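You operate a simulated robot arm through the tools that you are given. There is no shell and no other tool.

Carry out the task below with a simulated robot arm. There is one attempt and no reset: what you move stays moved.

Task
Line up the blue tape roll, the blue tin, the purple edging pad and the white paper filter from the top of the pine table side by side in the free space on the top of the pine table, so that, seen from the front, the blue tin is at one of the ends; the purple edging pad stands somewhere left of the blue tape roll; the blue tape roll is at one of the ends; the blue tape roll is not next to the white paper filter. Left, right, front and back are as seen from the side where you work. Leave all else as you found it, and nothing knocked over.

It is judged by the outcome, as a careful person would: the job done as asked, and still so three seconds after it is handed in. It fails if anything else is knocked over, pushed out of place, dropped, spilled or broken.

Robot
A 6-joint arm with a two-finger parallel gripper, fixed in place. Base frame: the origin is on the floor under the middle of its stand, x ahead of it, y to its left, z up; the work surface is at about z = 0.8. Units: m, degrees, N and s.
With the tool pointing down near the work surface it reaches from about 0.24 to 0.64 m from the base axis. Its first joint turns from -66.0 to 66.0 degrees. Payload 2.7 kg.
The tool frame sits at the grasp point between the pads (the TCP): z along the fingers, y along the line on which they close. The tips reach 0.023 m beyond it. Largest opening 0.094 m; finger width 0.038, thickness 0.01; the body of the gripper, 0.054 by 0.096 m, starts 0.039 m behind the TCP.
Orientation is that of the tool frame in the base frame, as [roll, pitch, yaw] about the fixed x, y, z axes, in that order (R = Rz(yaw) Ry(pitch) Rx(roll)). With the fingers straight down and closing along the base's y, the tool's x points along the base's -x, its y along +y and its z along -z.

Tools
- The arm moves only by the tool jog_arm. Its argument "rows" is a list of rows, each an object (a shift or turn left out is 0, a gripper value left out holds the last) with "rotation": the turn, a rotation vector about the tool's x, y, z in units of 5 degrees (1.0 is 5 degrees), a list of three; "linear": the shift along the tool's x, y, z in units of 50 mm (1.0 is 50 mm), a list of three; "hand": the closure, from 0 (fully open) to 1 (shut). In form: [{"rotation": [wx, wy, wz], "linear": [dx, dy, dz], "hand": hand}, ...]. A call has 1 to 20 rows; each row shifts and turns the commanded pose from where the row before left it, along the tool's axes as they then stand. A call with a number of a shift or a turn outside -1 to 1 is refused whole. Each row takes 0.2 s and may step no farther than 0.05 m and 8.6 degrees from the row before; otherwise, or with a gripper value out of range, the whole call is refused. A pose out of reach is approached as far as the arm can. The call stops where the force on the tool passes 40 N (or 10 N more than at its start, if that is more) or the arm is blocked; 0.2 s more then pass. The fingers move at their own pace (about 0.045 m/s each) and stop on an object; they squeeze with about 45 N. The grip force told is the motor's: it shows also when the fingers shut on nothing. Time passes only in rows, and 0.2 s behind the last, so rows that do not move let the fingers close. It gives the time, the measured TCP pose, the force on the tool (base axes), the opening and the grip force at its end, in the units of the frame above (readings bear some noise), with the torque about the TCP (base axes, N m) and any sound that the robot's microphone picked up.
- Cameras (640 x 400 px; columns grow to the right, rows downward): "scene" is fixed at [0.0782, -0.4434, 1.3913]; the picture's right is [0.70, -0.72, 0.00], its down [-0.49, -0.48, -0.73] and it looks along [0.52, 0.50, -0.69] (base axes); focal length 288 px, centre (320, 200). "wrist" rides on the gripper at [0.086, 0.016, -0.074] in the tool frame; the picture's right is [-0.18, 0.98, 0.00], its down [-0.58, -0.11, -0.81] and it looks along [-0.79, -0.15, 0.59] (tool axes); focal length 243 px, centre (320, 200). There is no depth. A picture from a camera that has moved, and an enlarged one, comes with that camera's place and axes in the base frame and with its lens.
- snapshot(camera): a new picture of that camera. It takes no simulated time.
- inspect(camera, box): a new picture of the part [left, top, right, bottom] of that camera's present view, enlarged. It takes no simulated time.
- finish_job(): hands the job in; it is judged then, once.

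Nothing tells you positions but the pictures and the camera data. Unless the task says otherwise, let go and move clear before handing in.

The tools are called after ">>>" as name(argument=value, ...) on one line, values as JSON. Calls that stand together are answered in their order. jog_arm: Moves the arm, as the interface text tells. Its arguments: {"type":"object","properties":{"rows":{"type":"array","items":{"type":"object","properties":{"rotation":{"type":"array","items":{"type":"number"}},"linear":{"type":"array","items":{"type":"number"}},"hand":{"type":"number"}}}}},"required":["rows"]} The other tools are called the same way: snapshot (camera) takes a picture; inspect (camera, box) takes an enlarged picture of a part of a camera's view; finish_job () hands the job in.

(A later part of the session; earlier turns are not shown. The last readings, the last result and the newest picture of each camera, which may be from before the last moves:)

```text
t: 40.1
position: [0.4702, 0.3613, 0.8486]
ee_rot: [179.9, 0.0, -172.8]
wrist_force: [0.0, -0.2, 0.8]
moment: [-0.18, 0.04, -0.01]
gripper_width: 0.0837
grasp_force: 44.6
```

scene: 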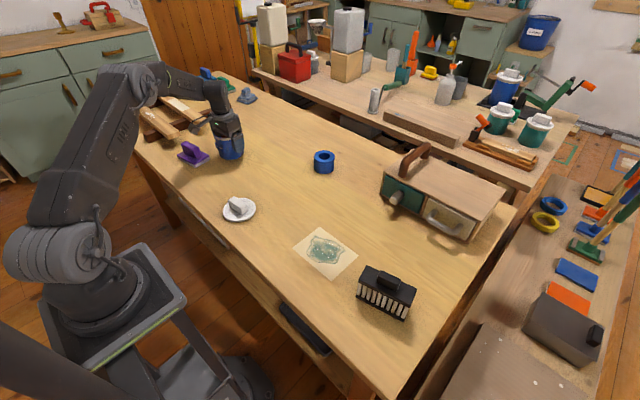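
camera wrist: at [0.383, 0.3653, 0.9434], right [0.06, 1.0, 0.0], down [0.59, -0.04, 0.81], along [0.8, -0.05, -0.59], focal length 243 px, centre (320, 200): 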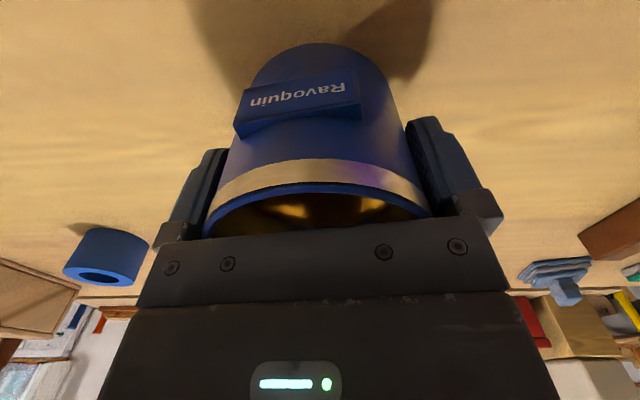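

The tin is resting on the table. I'll release it, rise, and go back for the lid.

>>> jog_arm(rows=[{"hand": 0}, {"hand": 0}, {"hand": 0}, {"linear": [0, 0, -0.3]}, {"linear": [0, 0, -0.6]}, {"linear": [0, 0, -0.7]}, {"linear": [0, 0, -0.6]}, {}, {}])

>>> inspect(camera="wrist", box=[230, 0, 410, 150])

>>> inspect(camera="scene", box=[160, 90, 280, 180])

```text
t: 42.1
position: [0.4701, 0.3607, 0.9588]
ee_rot: [-180.0, -0.1, -172.8]
wrist_force: [-0.1, 0.0, -0.1]
moment: [-0.04, -0.03, 0.0]
gripper_width: 0.0942
grasp_force: 0.1
```

```text
2.67 times, centred on (320, 75) of wrist
camera zoom: at [0.3827, 0.3652, 1.0335], right [0.06, 1.0, 0.0], down [0.59, -0.04, 0.81], along [0.8, -0.05, -0.59], focal length 647 px, centre (320, 533)
```

zoom: 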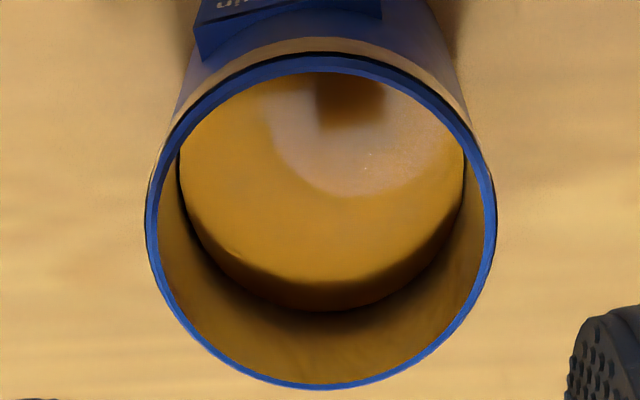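

```text
4.44 times, centred on (220, 135) of scene
camera zoom: at [0.0782, -0.4434, 1.3913], right [0.7, -0.72, 0.0], down [-0.49, -0.48, -0.73], along [0.52, 0.5, -0.69], focal length 1279 px, centre (764, 489)
```

zoom: 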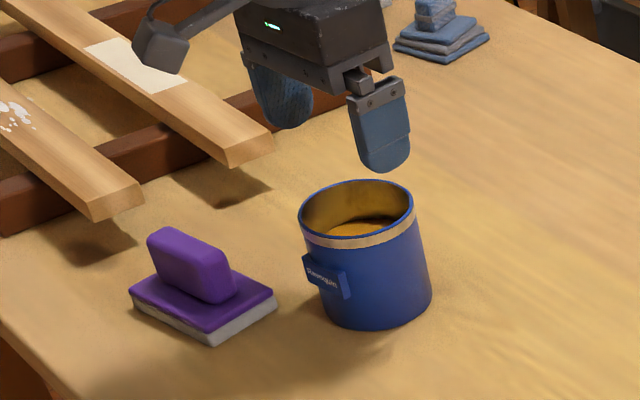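

The tin stands cleanly at its place. Next I'll fetch the lid.

>>> jog_arm(rows=[{"linear": [0.3965, -0.5553, 0]}, {"linear": [0.3965, -0.5553, 0]}, {"linear": [0.3965, -0.5553, 0]}, {"linear": [0.3965, -0.5553, 0]}, {"linear": [0.3965, -0.5553, 0]}, {"linear": [0.3965, -0.5553, 0]}, {"linear": [0.3965, -0.5553, 0]}, {"linear": [0.3965, -0.5553, 0]}, {"linear": [0, 0, 0.6]}, {"linear": [0, 0, 0.6]}, {}, {}])

>>> jog_arm(rows=[{}])

>>> inspect(camera="wrist", box=[180, 0, 460, 230])

```text
t: 44.7
position: [0.3393, 0.1215, 0.8967]
ee_rot: [179.9, 0.0, -172.9]
wrist_force: [-0.4, -0.4, -0.4]
moment: [0.01, 0.02, 0.01]
gripper_width: 0.0939
grasp_force: 0.1
```

```text
t: 45.1
position: [0.34, 0.1206, 0.8982]
ee_rot: [180.0, 0.0, -172.8]
wrist_force: [-0.3, -0.2, -0.5]
moment: [0.0, 0.01, -0.03]
gripper_width: 0.0942
grasp_force: 0.1
```

```text
1.74 times, centred on (320, 115) of wrist
camera zoom: at [0.2532, 0.125, 0.9724], right [0.06, 1.0, 0.0], down [0.59, -0.04, 0.81], along [0.8, -0.05, -0.59], focal length 422 px, centre (320, 348)
```

zoom: 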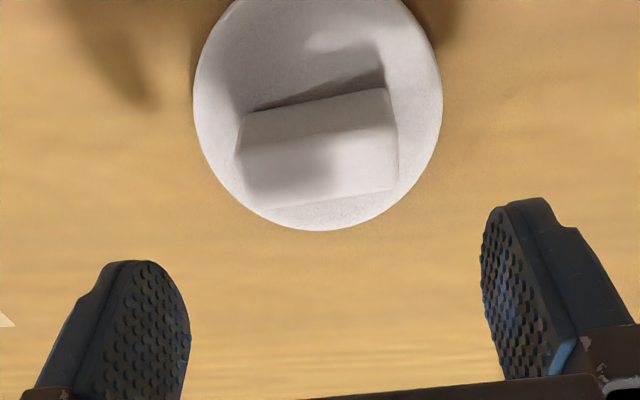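

Aligned over the lid handle. I'll descend and grip it as before.

>>> jog_arm(rows=[{"linear": [0, 0, 0.5]}, {"linear": [0, 0, 0.5]}, {"linear": [0, 0, 0.15]}, {}, {"hand": 1}, {"hand": 1}, {"hand": 1}, {"hand": 1}, {"hand": 1}, {"hand": 1}])

>>> jog_arm(rows=[{"linear": [0, 0, -0.2]}, {"linear": [0, 0, -0.5]}, {"linear": [0, 0, -0.8]}, {"linear": [0, 0, -0.8]}, {"linear": [0, 0, -0.2]}, {}])

>>> jog_arm(rows=[{}])

>>> inspect(camera="wrist", box=[180, 0, 460, 230])

```text
t: 47.3
position: [0.3397, 0.1207, 0.8403]
ee_rot: [-180.0, 0.0, -172.9]
wrist_force: [-0.2, -0.6, 0.1]
moment: [0.01, 0.0, 0.0]
gripper_width: 0.0532
grasp_force: 44.4
```

```text
t: 48.7
position: [0.3402, 0.1209, 0.9656]
ee_rot: [180.0, -0.1, -172.8]
wrist_force: [-0.8, 0.2, 1.0]
moment: [0.02, 0.02, -0.01]
gripper_width: 0.0536
grasp_force: 44.8
```

```text
t: 49.1
position: [0.3406, 0.1204, 0.9659]
ee_rot: [-180.0, -0.1, -173.0]
wrist_force: [0.5, -0.1, -0.9]
moment: [0.0, -0.02, 0.07]
gripper_width: 0.0537
grasp_force: 45.4
```

```text
1.74 times, centred on (320, 115) of wrist
camera zoom: at [0.2538, 0.1251, 1.0403], right [0.06, 1.0, 0.0], down [0.59, -0.04, 0.81], along [0.8, -0.05, -0.59], focal length 422 px, centre (320, 348)
```

zoom: 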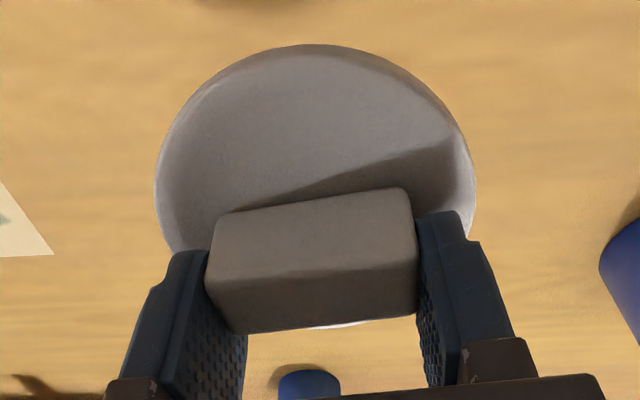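

The lid is held exactly as before. I'll carry it over the tin.

>>> jog_arm(rows=[{"linear": [-0.2, 0.2678, 0]}, {"linear": [-0.4, 0.5357, 0]}, {"linear": [-0.45, 0.6028, 0]}, {"linear": [-0.45, 0.6028, 0]}, {"linear": [-0.45, 0.6028, 0]}, {"linear": [-0.45, 0.6028, 0]}, {"linear": [-0.45, 0.6028, 0]}, {"linear": [-0.3, 0.4018, 0]}, {"linear": [-0.158, 0.2117, 0]}, {}, {}])

>>> jog_arm(rows=[{}])

>>> snapshot(camera="wrist")

>>> inspect(camera="scene", box=[180, 90, 280, 170])

```text
t: 51.5
position: [0.4765, 0.3611, 0.9652]
ee_rot: [180.0, 0.0, -173.0]
wrist_force: [0.2, -0.2, -0.6]
moment: [0.01, -0.01, -0.01]
gripper_width: 0.0533
grasp_force: 45.4
```

```text
t: 51.9
position: [0.4773, 0.3599, 0.965]
ee_rot: [180.0, 0.0, -172.9]
wrist_force: [-1.1, -0.3, -0.4]
moment: [0.0, 0.01, -0.03]
gripper_width: 0.0534
grasp_force: 45.4
```

```text
taken
camera wrist: at [0.3897, 0.3649, 1.0403], right [0.06, 1.0, 0.0], down [0.59, -0.04, 0.81], along [0.8, -0.05, -0.59], focal length 243 px, centre (320, 200)
```

wrist: 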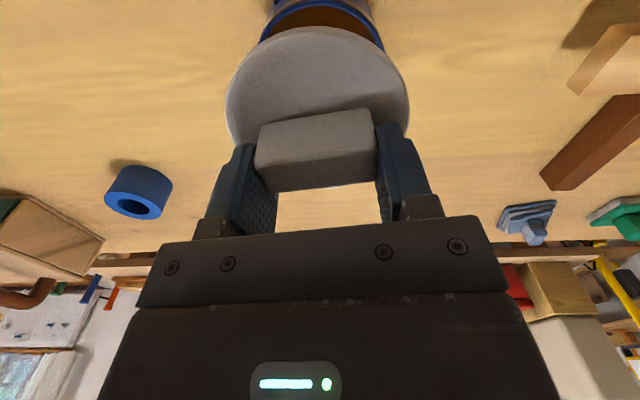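

```text
5.00 times, centred on (230, 130) of scene
camera zoom: at [0.0782, -0.4434, 1.3913], right [0.7, -0.72, 0.0], down [-0.49, -0.48, -0.73], along [0.52, 0.5, -0.69], focal length 1438 px, centre (770, 550)
```

zoom: 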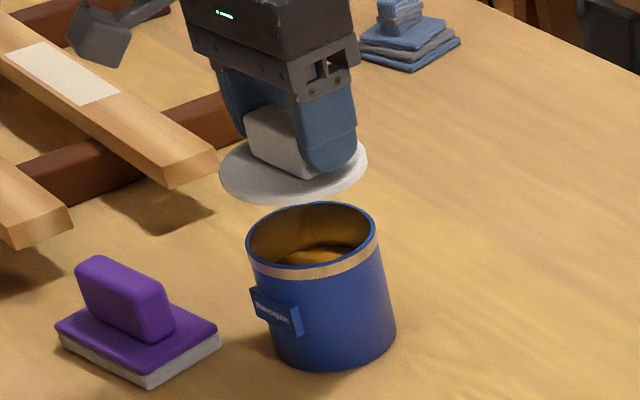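

The lid is above the tin. I'll lower it most of the way and check the alignment.

>>> jog_arm(rows=[{"linear": [0, 0, 0.3]}, {"linear": [0, 0, 0.3]}, {"linear": [0, 0, 0.2]}, {}])

>>> inspect(camera="scene", box=[190, 110, 270, 170])

>>> inspect(camera="wrist", box=[180, 0, 460, 200])

```text
t: 52.9
position: [0.4771, 0.3602, 0.9255]
ee_rot: [180.0, 0.0, -172.8]
wrist_force: [-0.4, -0.5, -0.3]
moment: [0.03, -0.01, 0.0]
gripper_width: 0.053
grasp_force: 45.6
```

```text
6.67 times, centred on (230, 140) of scene
camera zoom: at [0.0782, -0.4434, 1.3913], right [0.7, -0.72, 0.0], down [-0.49, -0.48, -0.73], along [0.52, 0.5, -0.69], focal length 1918 px, centre (920, 600)
```

zoom: 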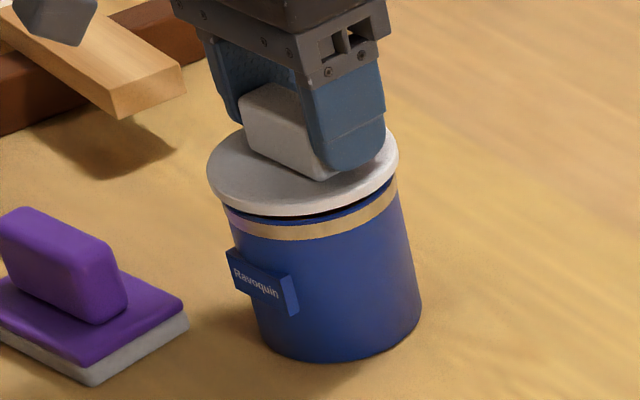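

```text
2.00 times, centred on (320, 100) of wrist
camera zoom: at [0.3896, 0.365, 1.0], right [0.06, 1.0, 0.0], down [0.59, -0.04, 0.81], along [0.8, -0.05, -0.59], focal length 485 px, centre (320, 400)
```

zoom: 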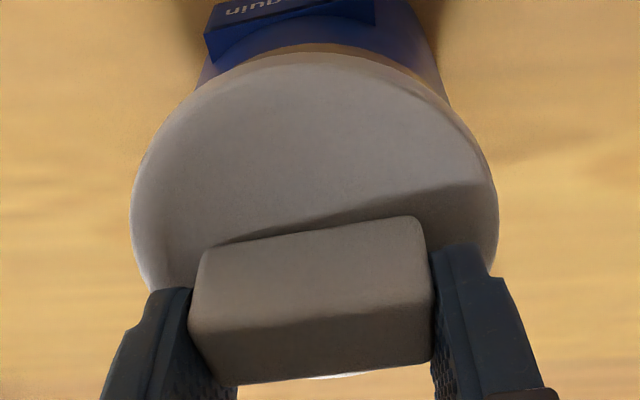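

Alignment looks good. I'll lower in fine steps until it seats.

>>> jog_arm(rows=[{"linear": [0, 0, 0.05]}, {"linear": [0, 0, 0.03]}, {"linear": [0, 0, 0.02]}, {}])

>>> jog_arm(rows=[{"linear": [0, 0, 0.01]}, {"linear": [0, 0, 0.01]}, {}])

```text
t: 53.9
position: [0.4771, 0.3599, 0.9193]
ee_rot: [-180.0, 0.0, -172.8]
wrist_force: [0.2, 0.0, 0.0]
moment: [0.0, -0.01, -0.01]
gripper_width: 0.0535
grasp_force: 45.2
```

```text
t: 54.7
position: [0.4766, 0.3621, 0.9188]
ee_rot: [-179.9, 0.0, -173.0]
wrist_force: [0.1, 0.5, -0.7]
moment: [-0.04, -0.01, 0.02]
gripper_width: 0.0533
grasp_force: 44.8
```

>>> jog_arm(rows=[{"linear": [0, 0, 0.01]}, {}])

>>> jog_arm(rows=[{"linear": [0, 0, 0.01]}, {}])

>>> inspect(camera="scene", box=[190, 110, 270, 170])

```text
t: 55.3
position: [0.4774, 0.3598, 0.9193]
ee_rot: [180.0, 0.1, -172.9]
wrist_force: [-0.1, 0.3, -0.7]
moment: [0.01, 0.03, -0.01]
gripper_width: 0.0534
grasp_force: 44.8
```

```text
t: 55.9
position: [0.4773, 0.3605, 0.9171]
ee_rot: [-180.0, 0.0, -172.9]
wrist_force: [0.0, -0.3, 0.5]
moment: [0.0, -0.01, -0.02]
gripper_width: 0.0534
grasp_force: 45.2
```

```text
6.67 times, centred on (230, 140) of scene
camera zoom: at [0.0782, -0.4434, 1.3913], right [0.7, -0.72, 0.0], down [-0.49, -0.48, -0.73], along [0.52, 0.5, -0.69], focal length 1918 px, centre (920, 600)
```

zoom: 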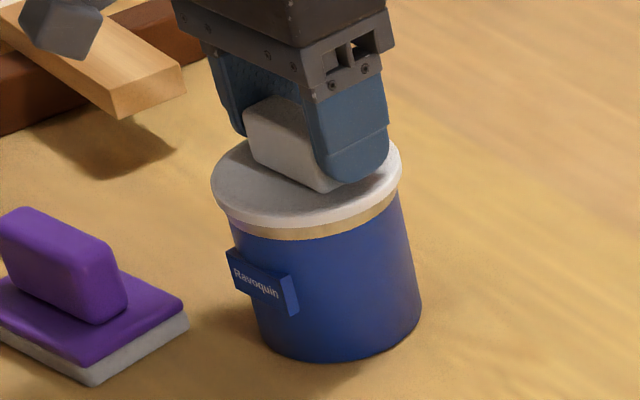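

>>> jog_arm(rows=[{"linear": [0, 0, 0.01]}, {}])

>>> jog_arm(rows=[{"linear": [0, 0, 0.01]}, {}])

>>> jog_arm(rows=[{"linear": [0, 0, 0.01]}, {}])

```text
t: 56.5
position: [0.4776, 0.3602, 0.9173]
ee_rot: [180.0, -0.1, -172.9]
wrist_force: [0.3, -1.3, -0.7]
moment: [-0.02, -0.02, 0.01]
gripper_width: 0.0534
grasp_force: 44.7
```

```text
t: 57.1
position: [0.4768, 0.3608, 0.9181]
ee_rot: [179.9, 0.0, -173.0]
wrist_force: [-1.1, 0.5, 3.2]
moment: [-0.07, -0.01, -0.01]
gripper_width: 0.0534
grasp_force: 45.2
```

```text
t: 57.7
position: [0.4778, 0.361, 0.918]
ee_rot: [179.9, 0.1, -172.9]
wrist_force: [0.3, 2.1, 5.5]
moment: [-0.09, 0.11, -0.02]
gripper_width: 0.0533
grasp_force: 45.5
```

>>> jog_arm(rows=[{"linear": [0, 0, 0.01]}, {}])

>>> jog_arm(rows=[{"linear": [0, 0, 0.01]}, {}])

>>> inspect(camera="scene", box=[190, 110, 270, 170])

```text
t: 58.3
position: [0.4769, 0.3601, 0.9167]
ee_rot: [179.9, 0.1, -172.9]
wrist_force: [-1.1, -0.1, 13.2]
moment: [-0.21, 0.32, 0.01]
gripper_width: 0.0535
grasp_force: 45.2
```

```text
t: 58.9
position: [0.4777, 0.3604, 0.9176]
ee_rot: [179.9, 0.1, -172.9]
wrist_force: [-3.5, -2.2, 22.6]
moment: [-0.31, 0.52, 0.05]
gripper_width: 0.0532
grasp_force: 45.1
```

```text
6.67 times, centred on (230, 140) of scene
camera zoom: at [0.0778, -0.4437, 1.3912], right [0.7, -0.72, 0.0], down [-0.49, -0.48, -0.73], along [0.52, 0.5, -0.69], focal length 1918 px, centre (920, 600)
```

zoom: 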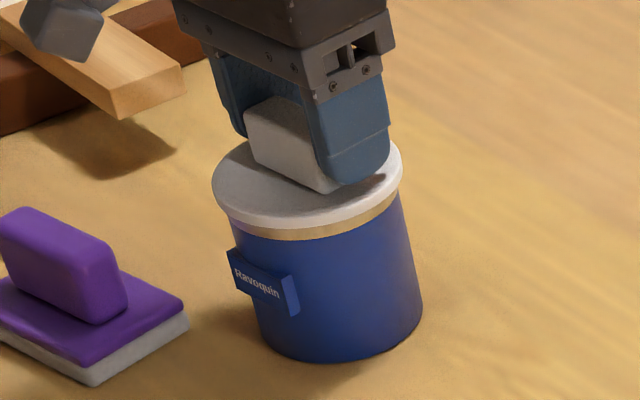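

>>> jog_arm(rows=[{"linear": [0, 0, 0.006]}, {}])

>>> inspect(camera="wrist", box=[180, 0, 460, 200])

```text
t: 59.5
position: [0.4771, 0.3605, 0.9173]
ee_rot: [179.8, 0.2, -172.9]
wrist_force: [-2.2, -1.9, 25.2]
moment: [-0.31, 0.47, 0.04]
gripper_width: 0.0534
grasp_force: 45.0
```

```text
2.00 times, centred on (320, 100) of wrist
camera zoom: at [0.3901, 0.365, 0.992], right [0.06, 1.0, 0.0], down [0.59, -0.04, 0.81], along [0.81, -0.05, -0.59], focal length 485 px, centre (320, 400)
```

zoom: 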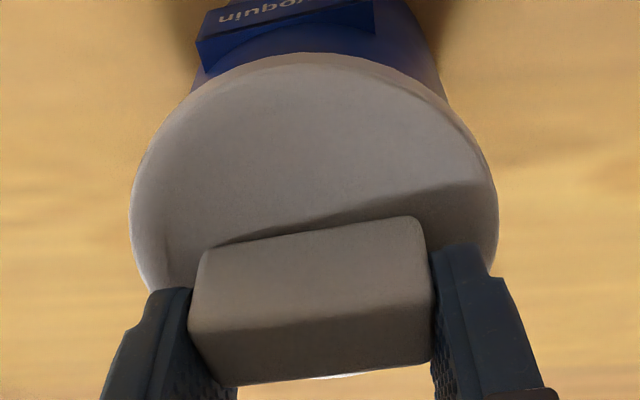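

The lid sits on the rim but I haven't heard it snap, so it may be slightly off-centre. I'll zoom in on both sides to see the offset.

>>> jog_arm(rows=[{"linear": [0, 0, -0.01]}, {"linear": [0, 0, -0.006]}, {}])

>>> inspect(camera="wrist", box=[230, 0, 320, 90])

>>> inspect(camera="wrist", box=[340, 0, 440, 100])

>>> inspect(camera="scene", box=[210, 120, 250, 160])

```text
t: 60.3
position: [0.4783, 0.3609, 0.917]
ee_rot: [179.9, 0.1, -173.0]
wrist_force: [1.5, 1.5, 19.5]
moment: [0.05, -0.03, -0.02]
gripper_width: 0.0534
grasp_force: 45.4
```

```text
4.44 times, centred on (275, 45) of wrist
camera zoom: at [0.3902, 0.3651, 0.9921], right [0.06, 1.0, 0.0], down [0.59, -0.04, 0.81], along [0.81, -0.05, -0.59], focal length 1078 px, centre (520, 889)
```

zoom: 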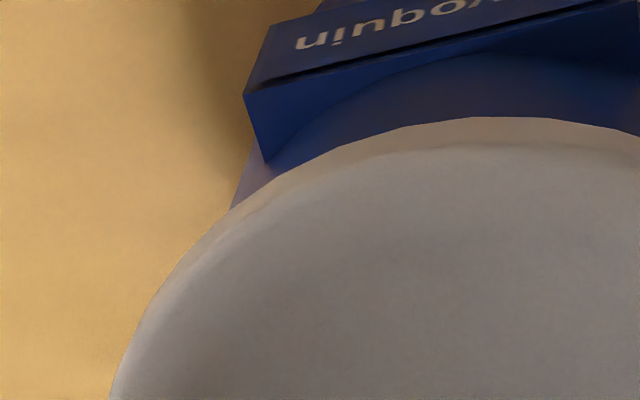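

```text
4.00 times, centred on (390, 50) of wrist
camera zoom: at [0.3902, 0.3651, 0.9921], right [0.06, 1.0, 0.0], down [0.59, -0.04, 0.81], along [0.81, -0.05, -0.59], focal length 970 px, centre (40, 800)
```

zoom: 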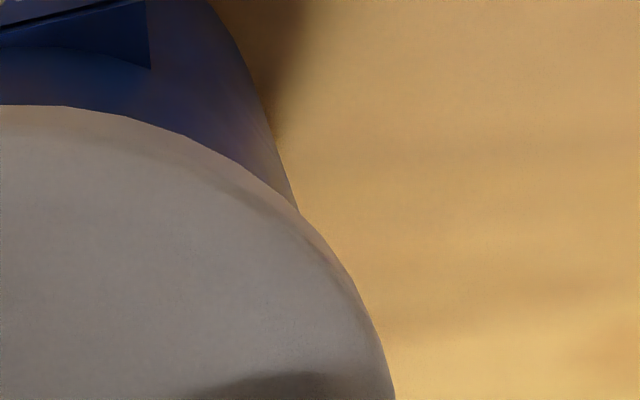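

```text
10.00 times, centred on (230, 140) of scene
camera zoom: at [0.0779, -0.4436, 1.3912], right [0.7, -0.72, 0.0], down [-0.49, -0.48, -0.73], along [0.52, 0.5, -0.69], focal length 2877 px, centre (1220, 800)
```

zoom: 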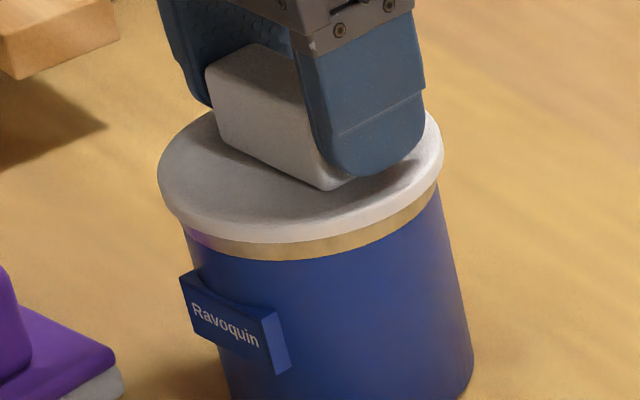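

>>> jog_arm(rows=[{}])

>>> jog_arm(rows=[{"linear": [0, 0, -0.01]}, {}])

>>> jog_arm(rows=[{"linear": [0, 0, -0.01]}, {}])

```text
t: 60.7
position: [0.4773, 0.3611, 0.9188]
ee_rot: [179.9, 0.2, -172.9]
wrist_force: [2.7, 1.0, 19.5]
moment: [0.06, -0.11, -0.02]
gripper_width: 0.0534
grasp_force: 45.1
```

```text
t: 61.3
position: [0.477, 0.3597, 0.9169]
ee_rot: [179.8, 0.1, -172.9]
wrist_force: [4.4, 3.3, 14.7]
moment: [0.2, -0.29, 0.02]
gripper_width: 0.0533
grasp_force: 44.9
```

```text
t: 61.9
position: [0.4762, 0.3595, 0.917]
ee_rot: [179.9, -0.1, -172.9]
wrist_force: [3.2, 3.5, 10.1]
moment: [0.24, -0.33, 0.03]
gripper_width: 0.0534
grasp_force: 44.9
```

>>> jog_arm(rows=[{"linear": [0, 0, -0.01]}, {}])

>>> jog_arm(rows=[{"linear": [0, 0, -0.01]}, {}])

>>> inspect(camera="scene", box=[200, 120, 260, 165])

```text
t: 62.5
position: [0.4773, 0.3601, 0.9175]
ee_rot: [179.9, -0.2, -172.9]
wrist_force: [0.6, 1.3, 6.0]
moment: [0.19, -0.17, 0.04]
gripper_width: 0.0536
grasp_force: 44.9
```

```text
t: 63.1
position: [0.4769, 0.3606, 0.9169]
ee_rot: [-179.9, -0.2, -173.0]
wrist_force: [-0.2, 0.0, -0.4]
moment: [-0.02, 0.0, 0.0]
gripper_width: 0.0535
grasp_force: 45.5
```

```text
8.89 times, centred on (230, 142) of scene
camera zoom: at [0.0782, -0.4434, 1.3913], right [0.7, -0.72, 0.0], down [-0.49, -0.48, -0.73], along [0.52, 0.5, -0.69], focal length 2557 px, centre (1120, 711)
```

zoom: 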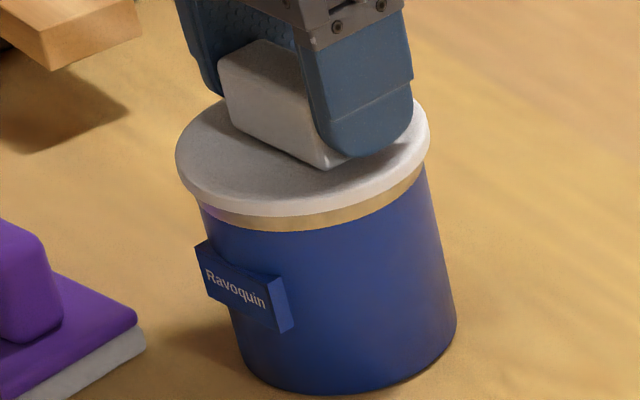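

>>> jog_arm(rows=[{"linear": [0, 0, -0.01]}, {}])

>>> jog_arm(rows=[{"linear": [0, 0, -0.02]}, {}])

>>> jog_arm(rows=[{"linear": [0, 0, -0.03]}, {}])

>>> inspect(camera="scene", box=[200, 120, 260, 165])

```text
t: 63.7
position: [0.4774, 0.3596, 0.9186]
ee_rot: [180.0, 0.0, -172.9]
wrist_force: [-0.9, -0.8, 0.7]
moment: [0.0, 0.01, -0.03]
gripper_width: 0.0533
grasp_force: 44.9
```

```text
t: 64.3
position: [0.4773, 0.36, 0.9189]
ee_rot: [179.9, 0.0, -172.9]
wrist_force: [-0.7, -0.4, -0.5]
moment: [0.01, 0.0, 0.02]
gripper_width: 0.0538
grasp_force: 45.3
```

```text
t: 64.9
position: [0.4774, 0.3608, 0.9208]
ee_rot: [179.9, 0.1, -172.9]
wrist_force: [-0.4, -0.2, 0.1]
moment: [-0.03, 0.03, 0.04]
gripper_width: 0.0534
grasp_force: 45.2
```

```text
8.89 times, centred on (230, 142) of scene
camera zoom: at [0.0782, -0.4434, 1.3913], right [0.7, -0.72, 0.0], down [-0.49, -0.48, -0.73], along [0.52, 0.5, -0.69], focal length 2557 px, centre (1120, 711)
```

zoom: 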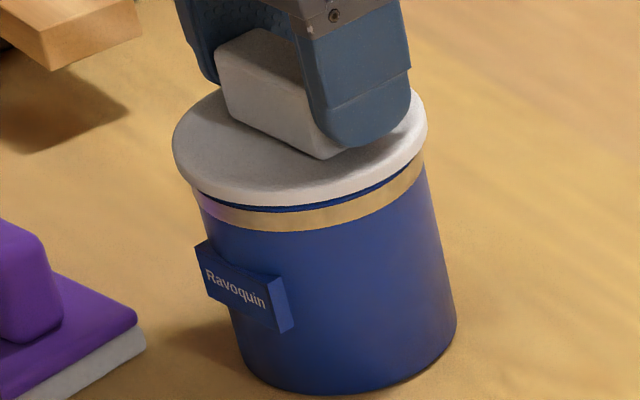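

>>> inspect(camera="scene", box=[212, 128, 232, 142])

>>> inspect(camera="scene", box=[234, 126, 254, 140])

>>> inspect(camera="wrist", box=[215, 20, 295, 100])

>>> inspect(camera="wrist", box=[350, 20, 430, 100])

```text
16.00 times, centred on (222, 135) of scene
camera zoom: at [0.0782, -0.4434, 1.3913], right [0.7, -0.72, 0.0], down [-0.49, -0.48, -0.73], along [0.52, 0.5, -0.69], focal length 4603 px, centre (1888, 1240)
```

zoom: 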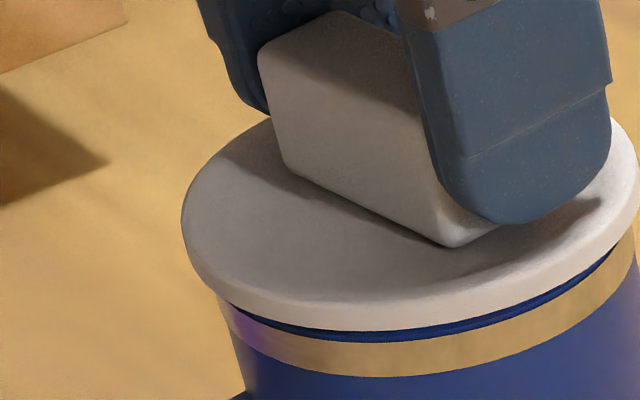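

```text
16.00 times, centred on (244, 133) of scene
camera zoom: at [0.0782, -0.4434, 1.3913], right [0.7, -0.72, 0.0], down [-0.49, -0.48, -0.73], along [0.52, 0.5, -0.69], focal length 4603 px, centre (1536, 1272)
```

zoom: 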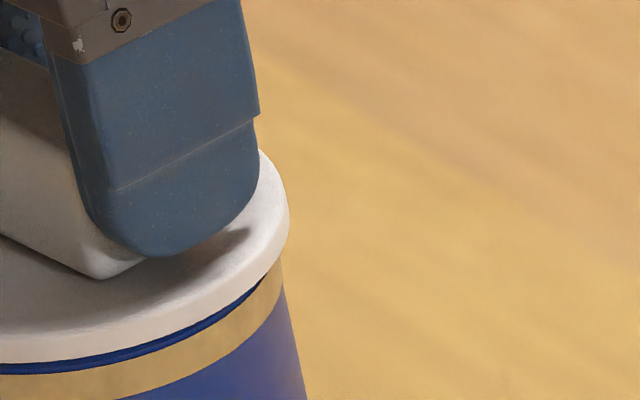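

```text
5.00 times, centred on (255, 60) of wrist
camera zoom: at [0.3902, 0.3653, 0.9964], right [0.06, 1.0, 0.0], down [0.59, -0.04, 0.81], along [0.8, -0.05, -0.59], focal length 1213 px, centre (645, 900)
```

zoom: 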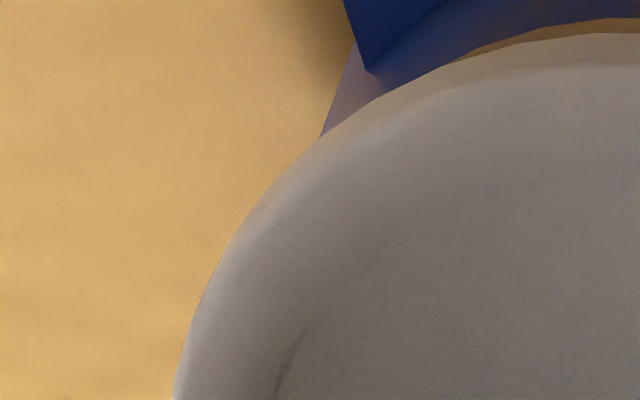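

```text
5.00 times, centred on (390, 60) of wrist
camera zoom: at [0.3902, 0.3653, 0.9964], right [0.06, 1.0, 0.0], down [0.59, -0.04, 0.81], along [0.8, -0.05, -0.59], focal length 1213 px, centre (-30, 900)
```

zoom: 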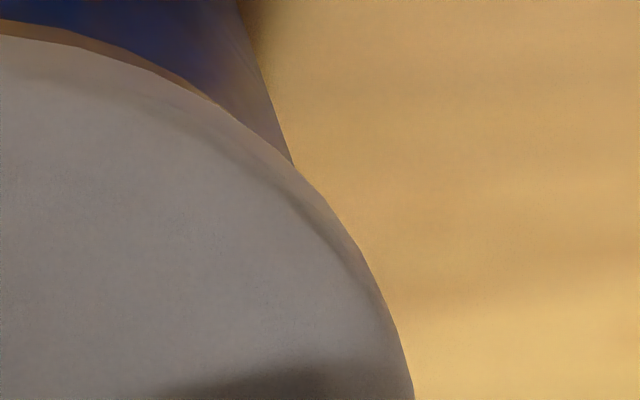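

The lid looks well centred but it hasn't clicked. I'll press it down a bit more briskly, as in the first press that did click.

>>> jog_arm(rows=[{"linear": [0, 0, -0.1]}, {"linear": [0, 0, 0.06]}, {"linear": [0, 0, 0.06]}, {"linear": [0, 0, 0.04]}, {"linear": [0, 0, 0.035]}, {}])

>>> jog_arm(rows=[{}])

```text
t: 66.3
position: [0.4781, 0.3592, 0.9175]
ee_rot: [179.9, 0.0, -172.9]
wrist_force: [-1.1, 1.2, 5.9]
moment: [-0.11, 0.2, -0.06]
gripper_width: 0.0534
grasp_force: 45.3
```

```text
t: 66.7
position: [0.4768, 0.3606, 0.9167]
ee_rot: [179.9, 0.2, -172.9]
wrist_force: [-0.2, 2.5, 8.7]
moment: [-0.15, 0.29, -0.06]
gripper_width: 0.0534
grasp_force: 45.2
```

>>> jog_arm(rows=[{"linear": [0, 0, -0.03]}, {"linear": [0.012, 0, 0]}, {"linear": [0, 0, 0.03]}, {}, {}])

>>> jog_arm(rows=[{"linear": [0, 0, -0.03]}, {"linear": [0.012, 0, 0]}, {"linear": [0, 0, 0.03]}, {}, {}])

>>> jog_arm(rows=[{"linear": [0, 0, -0.03]}, {"linear": [-0.036, 0, 0]}, {"linear": [0, 0, 0.03]}, {}, {}])

>>> jog_arm(rows=[{"linear": [0, 0, -0.03]}, {"linear": [-0.012, 0, 0]}, {"linear": [0, 0, 0.03]}, {}, {}])

```text
t: 67.9
position: [0.4766, 0.3606, 0.9165]
ee_rot: [179.9, -0.1, -172.7]
wrist_force: [0.1, -3.5, 7.5]
moment: [-0.27, 0.1, 0.03]
gripper_width: 0.0533
grasp_force: 44.9
```

```text
t: 69.1
position: [0.4753, 0.3613, 0.9169]
ee_rot: [179.9, 0.1, -173.0]
wrist_force: [-1.4, 0.5, 6.0]
moment: [-0.08, 0.15, -0.06]
gripper_width: 0.0533
grasp_force: 45.2
```

```text
t: 70.3
position: [0.4778, 0.3611, 0.9167]
ee_rot: [-180.0, 0.0, -173.0]
wrist_force: [-1.2, -1.7, 5.3]
moment: [-0.07, 0.08, 0.0]
gripper_width: 0.0537
grasp_force: 45.4
```

```text
t: 71.5
position: [0.4779, 0.3604, 0.9172]
ee_rot: [179.8, 0.0, -172.9]
wrist_force: [-3.4, 0.3, 5.3]
moment: [-0.08, 0.19, -0.03]
gripper_width: 0.0535
grasp_force: 45.1
```

No click yet. I'll return to the nominal position and measure the lid-to-body centring precisely from both cameras at high zoom.

>>> jog_arm(rows=[{"linear": [0, 0, -0.04]}, {"linear": [0.024, 0, 0]}, {}, {}])

>>> inspect(camera="scene", box=[212, 132, 222, 146])

>>> inspect(camera="scene", box=[238, 128, 250, 142])

>>> inspect(camera="wrist", box=[215, 0, 295, 50])

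>>> inspect(camera="wrist", box=[345, 0, 425, 50])

>>> inspect(camera="wrist", box=[205, 70, 255, 120])

>>> inspect(camera="wrist", box=[380, 70, 430, 120])

```text
t: 72.5
position: [0.477, 0.3602, 0.9194]
ee_rot: [-179.9, -0.1, -173.0]
wrist_force: [0.0, 0.0, -1.0]
moment: [-0.01, 0.0, -0.02]
gripper_width: 0.0532
grasp_force: 45.9
```

```text
16.00 times, centred on (217, 139) of scene
camera zoom: at [0.0782, -0.4434, 1.3913], right [0.7, -0.72, 0.0], down [-0.49, -0.48, -0.73], along [0.52, 0.5, -0.69], focal length 4603 px, centre (1968, 1176)
```

zoom: 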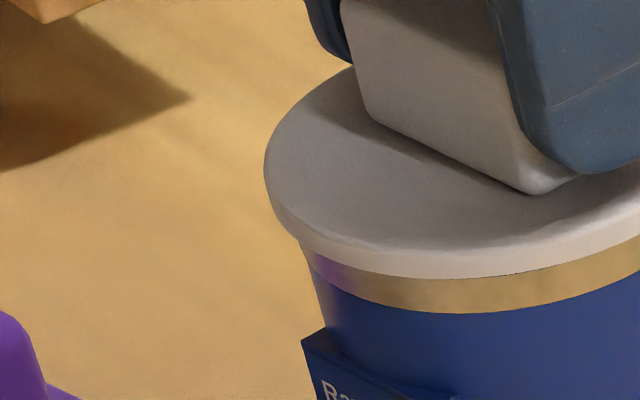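

```text
16.00 times, centred on (244, 135) of scene
camera zoom: at [0.0782, -0.4434, 1.3913], right [0.7, -0.72, 0.0], down [-0.49, -0.48, -0.73], along [0.52, 0.5, -0.69], focal length 4603 px, centre (1536, 1240)
```

zoom: 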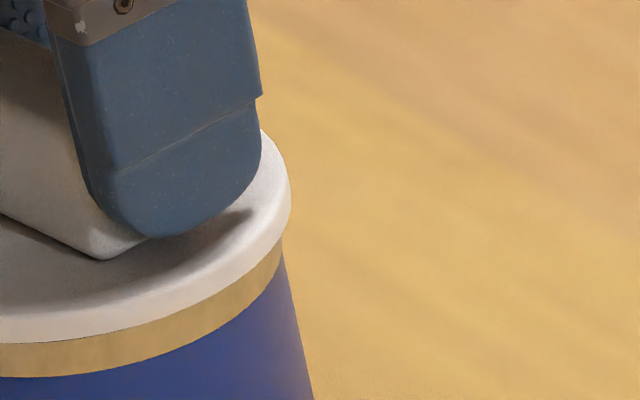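

```text
8.00 times, centred on (255, 25) of wrist
camera zoom: at [0.3901, 0.3654, 0.9935], right [0.06, 1.0, 0.0], down [0.59, -0.04, 0.81], along [0.8, -0.05, -0.59], focal length 1941 px, centre (840, 1600)
```

zoom: 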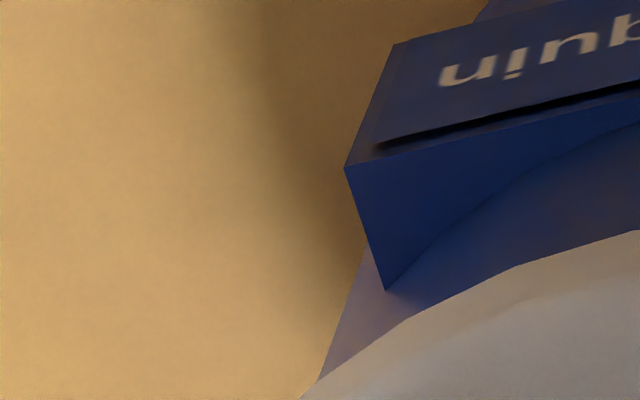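

```text
8.00 times, centred on (385, 25) of wrist
camera zoom: at [0.3901, 0.3654, 0.9935], right [0.06, 1.0, 0.0], down [0.59, -0.04, 0.81], along [0.8, -0.05, -0.59], focal length 1941 px, centre (-200, 1600)
```

zoom: 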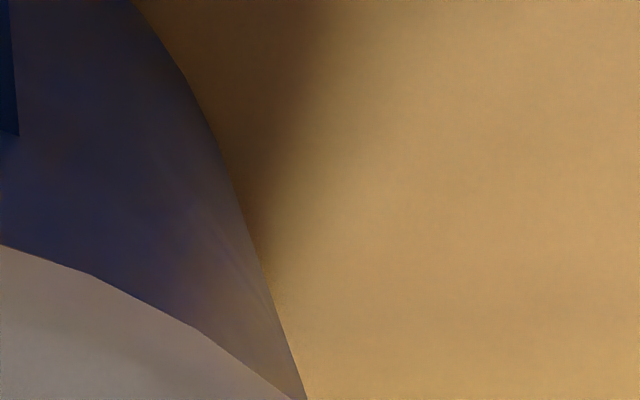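

```text
8.00 times, centred on (230, 95) of wrist
camera zoom: at [0.3901, 0.3654, 0.9935], right [0.06, 1.0, 0.0], down [0.59, -0.04, 0.81], along [0.8, -0.05, -0.59], focal length 1941 px, centre (1040, 1040)
```

zoom: 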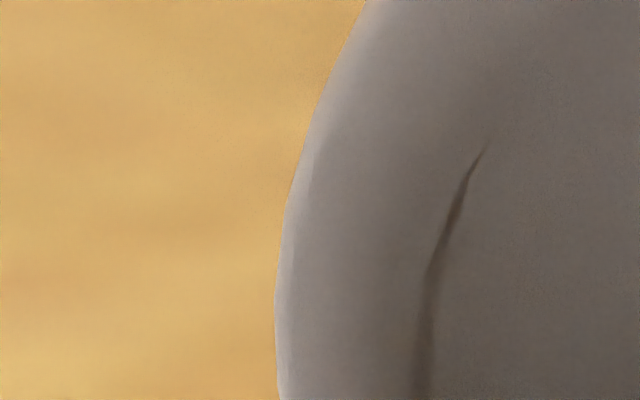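

```text
8.00 times, centred on (405, 95) of wrist
camera zoom: at [0.3901, 0.3654, 0.9935], right [0.06, 1.0, 0.0], down [0.59, -0.04, 0.81], along [0.8, -0.05, -0.59], focal length 1941 px, centre (-360, 1040)
```

zoom: 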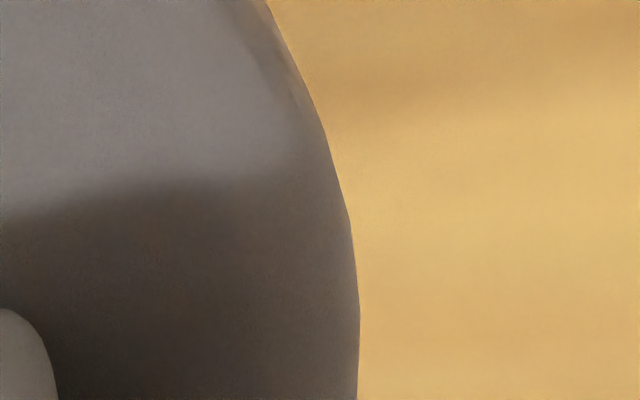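

>>> jog_arm(rows=[{"linear": [-0.006, 0.008, 0]}, {"linear": [0, 0, 0.02]}, {"linear": [0, 0, 0.03]}, {}, {}])

>>> jog_arm(rows=[{"linear": [0, 0, -0.05]}, {"linear": [0, 0.008, 0]}, {"linear": [0, 0, 0.02]}, {"linear": [0, 0, 0.03]}, {}, {}])

>>> jog_arm(rows=[{"linear": [0, 0, -0.05]}, {"linear": [0.012, 0, 0]}, {"linear": [0, 0, 0.02]}, {"linear": [0, 0, 0.03]}, {}, {}])

>>> jog_arm(rows=[{"linear": [0, 0, -0.05]}, {"linear": [-0.024, 0, 0]}, {"linear": [0, 0, 0.02]}, {"linear": [0, 0, 0.03]}, {}, {}])

```text
t: 73.7
position: [0.4777, 0.3605, 0.9168]
ee_rot: [179.9, 0.1, -172.9]
wrist_force: [-2.6, -1.1, 12.3]
moment: [-0.27, 0.36, 0.0]
gripper_width: 0.0534
grasp_force: 45.5
```

```text
t: 75.1
position: [0.4776, 0.3619, 0.917]
ee_rot: [179.9, 0.1, -172.8]
wrist_force: [-2.5, -2.7, 12.5]
moment: [-0.18, 0.24, -0.01]
gripper_width: 0.0533
grasp_force: 45.1
```

```text
t: 76.5
position: [0.4767, 0.361, 0.9169]
ee_rot: [179.8, -0.1, -173.0]
wrist_force: [-4.5, -1.1, 10.9]
moment: [-0.1, 0.24, -0.02]
gripper_width: 0.0535
grasp_force: 44.8
```

```text
t: 77.9
position: [0.4785, 0.3614, 0.9172]
ee_rot: [179.9, 0.1, -172.9]
wrist_force: [-1.2, -1.1, 8.1]
moment: [-0.13, 0.13, 0.0]
gripper_width: 0.0532
grasp_force: 44.9
```

>>> inspect(camera="scene", box=[212, 132, 222, 146])

>>> inspect(camera="scene", box=[238, 128, 250, 142])

>>> inspect(camera="scene", box=[222, 140, 242, 160])

```text
16.00 times, centred on (217, 139) of scene
camera zoom: at [0.078, -0.4435, 1.3912], right [0.7, -0.72, 0.0], down [-0.49, -0.48, -0.73], along [0.52, 0.5, -0.69], focal length 4603 px, centre (1968, 1176)
```

zoom: 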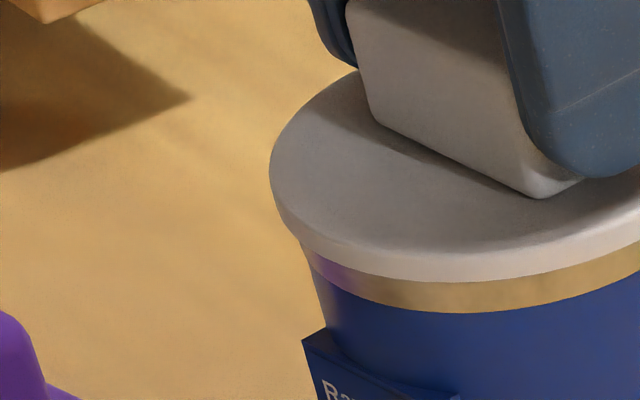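

```text
16.00 times, centred on (244, 135) of scene
camera zoom: at [0.078, -0.4435, 1.3912], right [0.7, -0.72, 0.0], down [-0.49, -0.48, -0.73], along [0.52, 0.5, -0.69], focal length 4603 px, centre (1536, 1240)
```

zoom: 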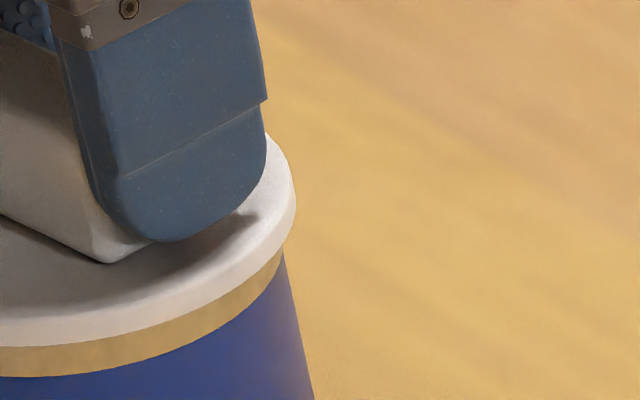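

```text
16.00 times, centred on (232, 150) of scene
camera zoom: at [0.078, -0.4435, 1.3912], right [0.7, -0.72, 0.0], down [-0.49, -0.48, -0.73], along [0.52, 0.5, -0.69], focal length 4603 px, centre (1728, 1000)
```

zoom: 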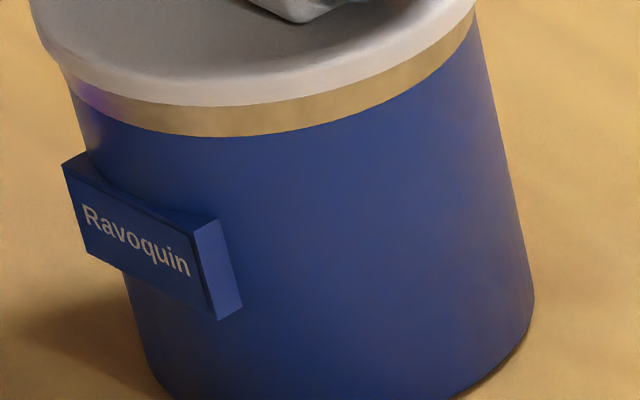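

The body doesn't move with the lid, so the lid is a flat disc and just needs to be accurately centred. By my measurements it should move about 0.5 mm to the left, so I'll try a few fine positions with a firmer press.

>>> jog_arm(rows=[{"linear": [0, 0, -0.05]}, {"linear": [0.018, -0.006, 0]}, {"linear": [0, 0, 0.02]}, {"linear": [0, 0, 0.02]}, {"linear": [0, 0, 0.02]}, {}, {}])

>>> jog_arm(rows=[{"linear": [0, 0, -0.06]}, {"linear": [0.006, 0, 0]}, {"linear": [0, 0, 0.02]}, {"linear": [0, 0, 0.02]}, {"linear": [0, 0, 0.02]}, {}, {}])

>>> jog_arm(rows=[{"linear": [0, 0, -0.06]}, {"linear": [0, -0.006, 0]}, {"linear": [0, 0, 0.02]}, {"linear": [0, 0, 0.02]}, {"linear": [0, 0, 0.02]}, {}, {}])

>>> jog_arm(rows=[{"linear": [0, 0, -0.06]}, {"linear": [-0.006, 0, 0]}, {"linear": [0, 0, 0.02]}, {"linear": [0, 0, 0.02]}, {"linear": [0, 0, 0.02]}, {}, {}])

```text
t: 79.5
position: [0.4771, 0.3624, 0.9172]
ee_rot: [179.8, 0.2, -172.9]
wrist_force: [-3.0, -2.0, 13.1]
moment: [-0.19, 0.33, 0.01]
gripper_width: 0.0534
grasp_force: 45.2
```

```text
t: 81.1
position: [0.4777, 0.3613, 0.917]
ee_rot: [180.0, 0.0, -172.8]
wrist_force: [-4.1, -2.6, 12.3]
moment: [-0.24, 0.24, -0.01]
gripper_width: 0.0533
grasp_force: 44.8
```

```text
t: 82.7
position: [0.4765, 0.3596, 0.9156]
ee_rot: [180.0, 0.2, -172.9]
wrist_force: [-2.6, -3.0, 12.1]
moment: [-0.23, 0.16, 0.05]
gripper_width: 0.0534
grasp_force: 45.0
```

```text
t: 84.3
position: [0.4764, 0.3609, 0.9166]
ee_rot: [180.0, 0.1, -172.9]
wrist_force: [-2.9, -1.6, 11.7]
moment: [-0.21, 0.23, 0.01]
gripper_width: 0.0533
grasp_force: 44.4
```

I'll set the lid at the best-centred spot, release it so it rests flat, and then press it down from above with closed fingers.

>>> jog_arm(rows=[{"linear": [0, 0, -0.06]}, {"linear": [0, 0.005, 0]}, {"linear": [0, 0, 0.02]}, {"linear": [0, 0, 0.01]}, {}])

>>> jog_arm(rows=[{"linear": [0, 0, 0.01]}, {}])

>>> jog_arm(rows=[{"hand": 0.8}, {"hand": 0.5}, {"hand": 0}, {"hand": 0}, {"hand": 0}])

>>> inspect(camera="scene", box=[200, 120, 260, 165])

```text
t: 85.5
position: [0.4781, 0.3625, 0.916]
ee_rot: [-180.0, -0.1, -172.8]
wrist_force: [0.6, 0.6, 0.3]
moment: [0.0, -0.02, -0.01]
gripper_width: 0.0535
grasp_force: 45.2
```

```text
t: 86.1
position: [0.4787, 0.3606, 0.9176]
ee_rot: [179.9, 0.0, -172.9]
wrist_force: [-0.6, -0.4, 0.9]
moment: [0.01, -0.07, 0.01]
gripper_width: 0.0535
grasp_force: 45.2
```

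```text
t: 87.3
position: [0.4772, 0.3608, 0.917]
ee_rot: [-180.0, -0.1, -172.9]
wrist_force: [-0.1, -0.6, 0.8]
moment: [-0.01, -0.04, -0.02]
gripper_width: 0.0941
grasp_force: 0.0
heard: snap
```

```text
8.89 times, centred on (230, 142) of scene
camera zoom: at [0.0782, -0.4434, 1.3913], right [0.7, -0.72, 0.0], down [-0.49, -0.48, -0.73], along [0.52, 0.5, -0.69], focal length 2557 px, centre (1120, 711)
```

zoom: 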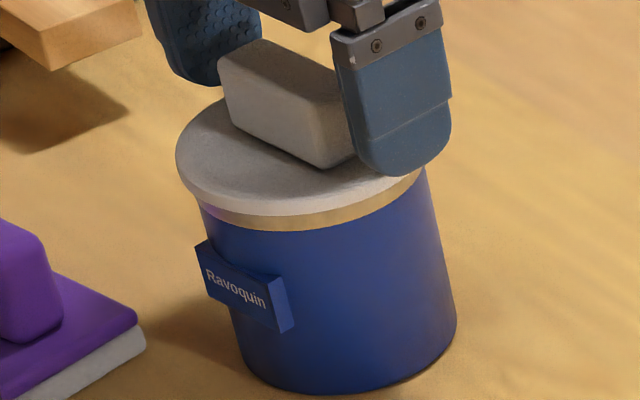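

The lid clicked as soon as I let go, so the tin is closed and standing at its target. I'll rise straight up, straighten the yaw and move over toward the tape roll.

>>> jog_arm(rows=[{"linear": [0, 0, -0.2]}, {"linear": [0, 0, -0.6]}, {"linear": [0, 0, -0.9]}, {"linear": [0, 0, -0.9]}, {"rotation": [0, 0, 0.7]}, {"rotation": [0, 0, 0.7]}, {"linear": [-0.3, -0.686, 0]}, {"linear": [-0.3, -0.686, 0]}, {"linear": [-0.3, -0.686, 0]}, {"linear": [-0.3, -0.686, 0]}, {"linear": [-0.3, -0.686, 0]}, {"linear": [-0.3, -0.686, 0]}, {"linear": [-0.3, -0.686, 0]}, {"linear": [-0.3, -0.686, 0]}, {"linear": [0, 0, 0.8]}, {"linear": [0, 0, 0.8]}, {}, {}])

>>> snapshot(camera="scene")

>>> snapshot(camera="wrist")

```text
t: 91.1
position: [0.5963, 0.0873, 0.9653]
ee_rot: [180.0, 0.1, -179.9]
wrist_force: [0.1, -0.3, 0.0]
moment: [-0.01, -0.01, -0.01]
gripper_width: 0.0939
grasp_force: 0.1
```

```text
taken
```

scene: 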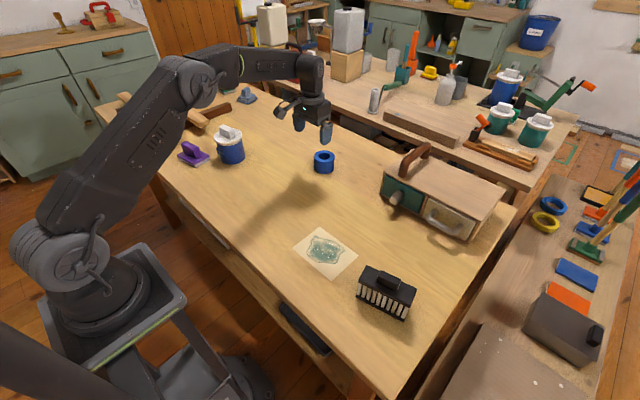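

```text
taken
camera wrist: at [0.5099, 0.1031, 1.041], right [0.18, 0.98, 0.0], down [0.58, -0.11, 0.81], along [0.79, -0.15, -0.59], focal length 243 px, centre (320, 200)
```

wrist: 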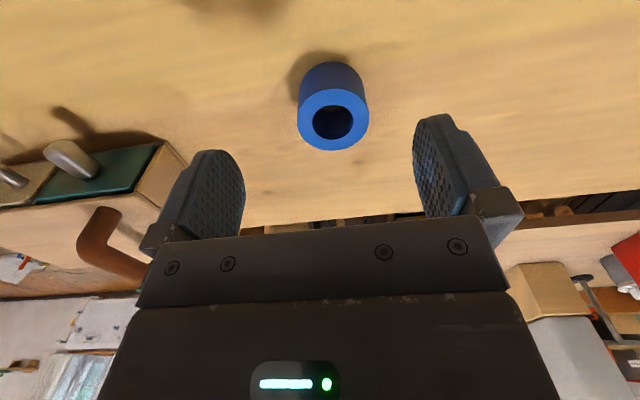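

The tape roll is centred near (0.648, 0.0885), just at the edge of reach. I'll tilt the tool about 8° outward and go down with the fingers on its left and right.

>>> jog_arm(rows=[{"rotation": [0, -0.8, 0]}, {"rotation": [0, -0.8, 0]}, {"linear": [-0.4365, 0.012, 0.4148]}, {"linear": [-0.4365, 0.012, 0.4148]}, {}, {}])

>>> snapshot(camera="wrist")

```text
t: 92.5
position: [0.6465, 0.0872, 0.9316]
ee_rot: [-180.0, 8.1, 179.9]
wrist_force: [0.4, -0.6, 1.5]
moment: [0.01, -0.03, -0.01]
gripper_width: 0.0939
grasp_force: 0.0
```

```text
taken
camera wrist: at [0.5508, 0.1029, 0.994], right [0.18, 0.98, 0.03], down [0.46, -0.11, 0.88], along [0.87, -0.15, -0.48], focal length 243 px, centre (320, 200)
```

wrist: 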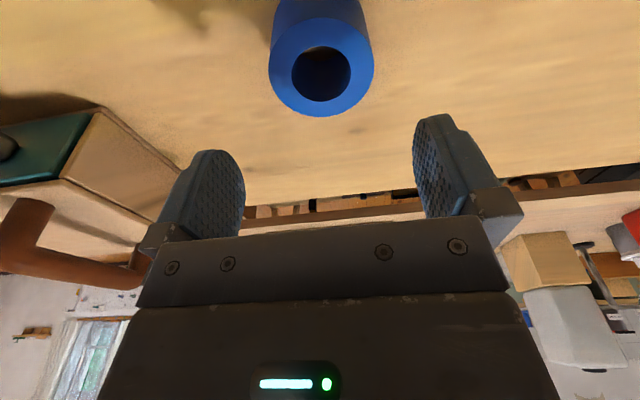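

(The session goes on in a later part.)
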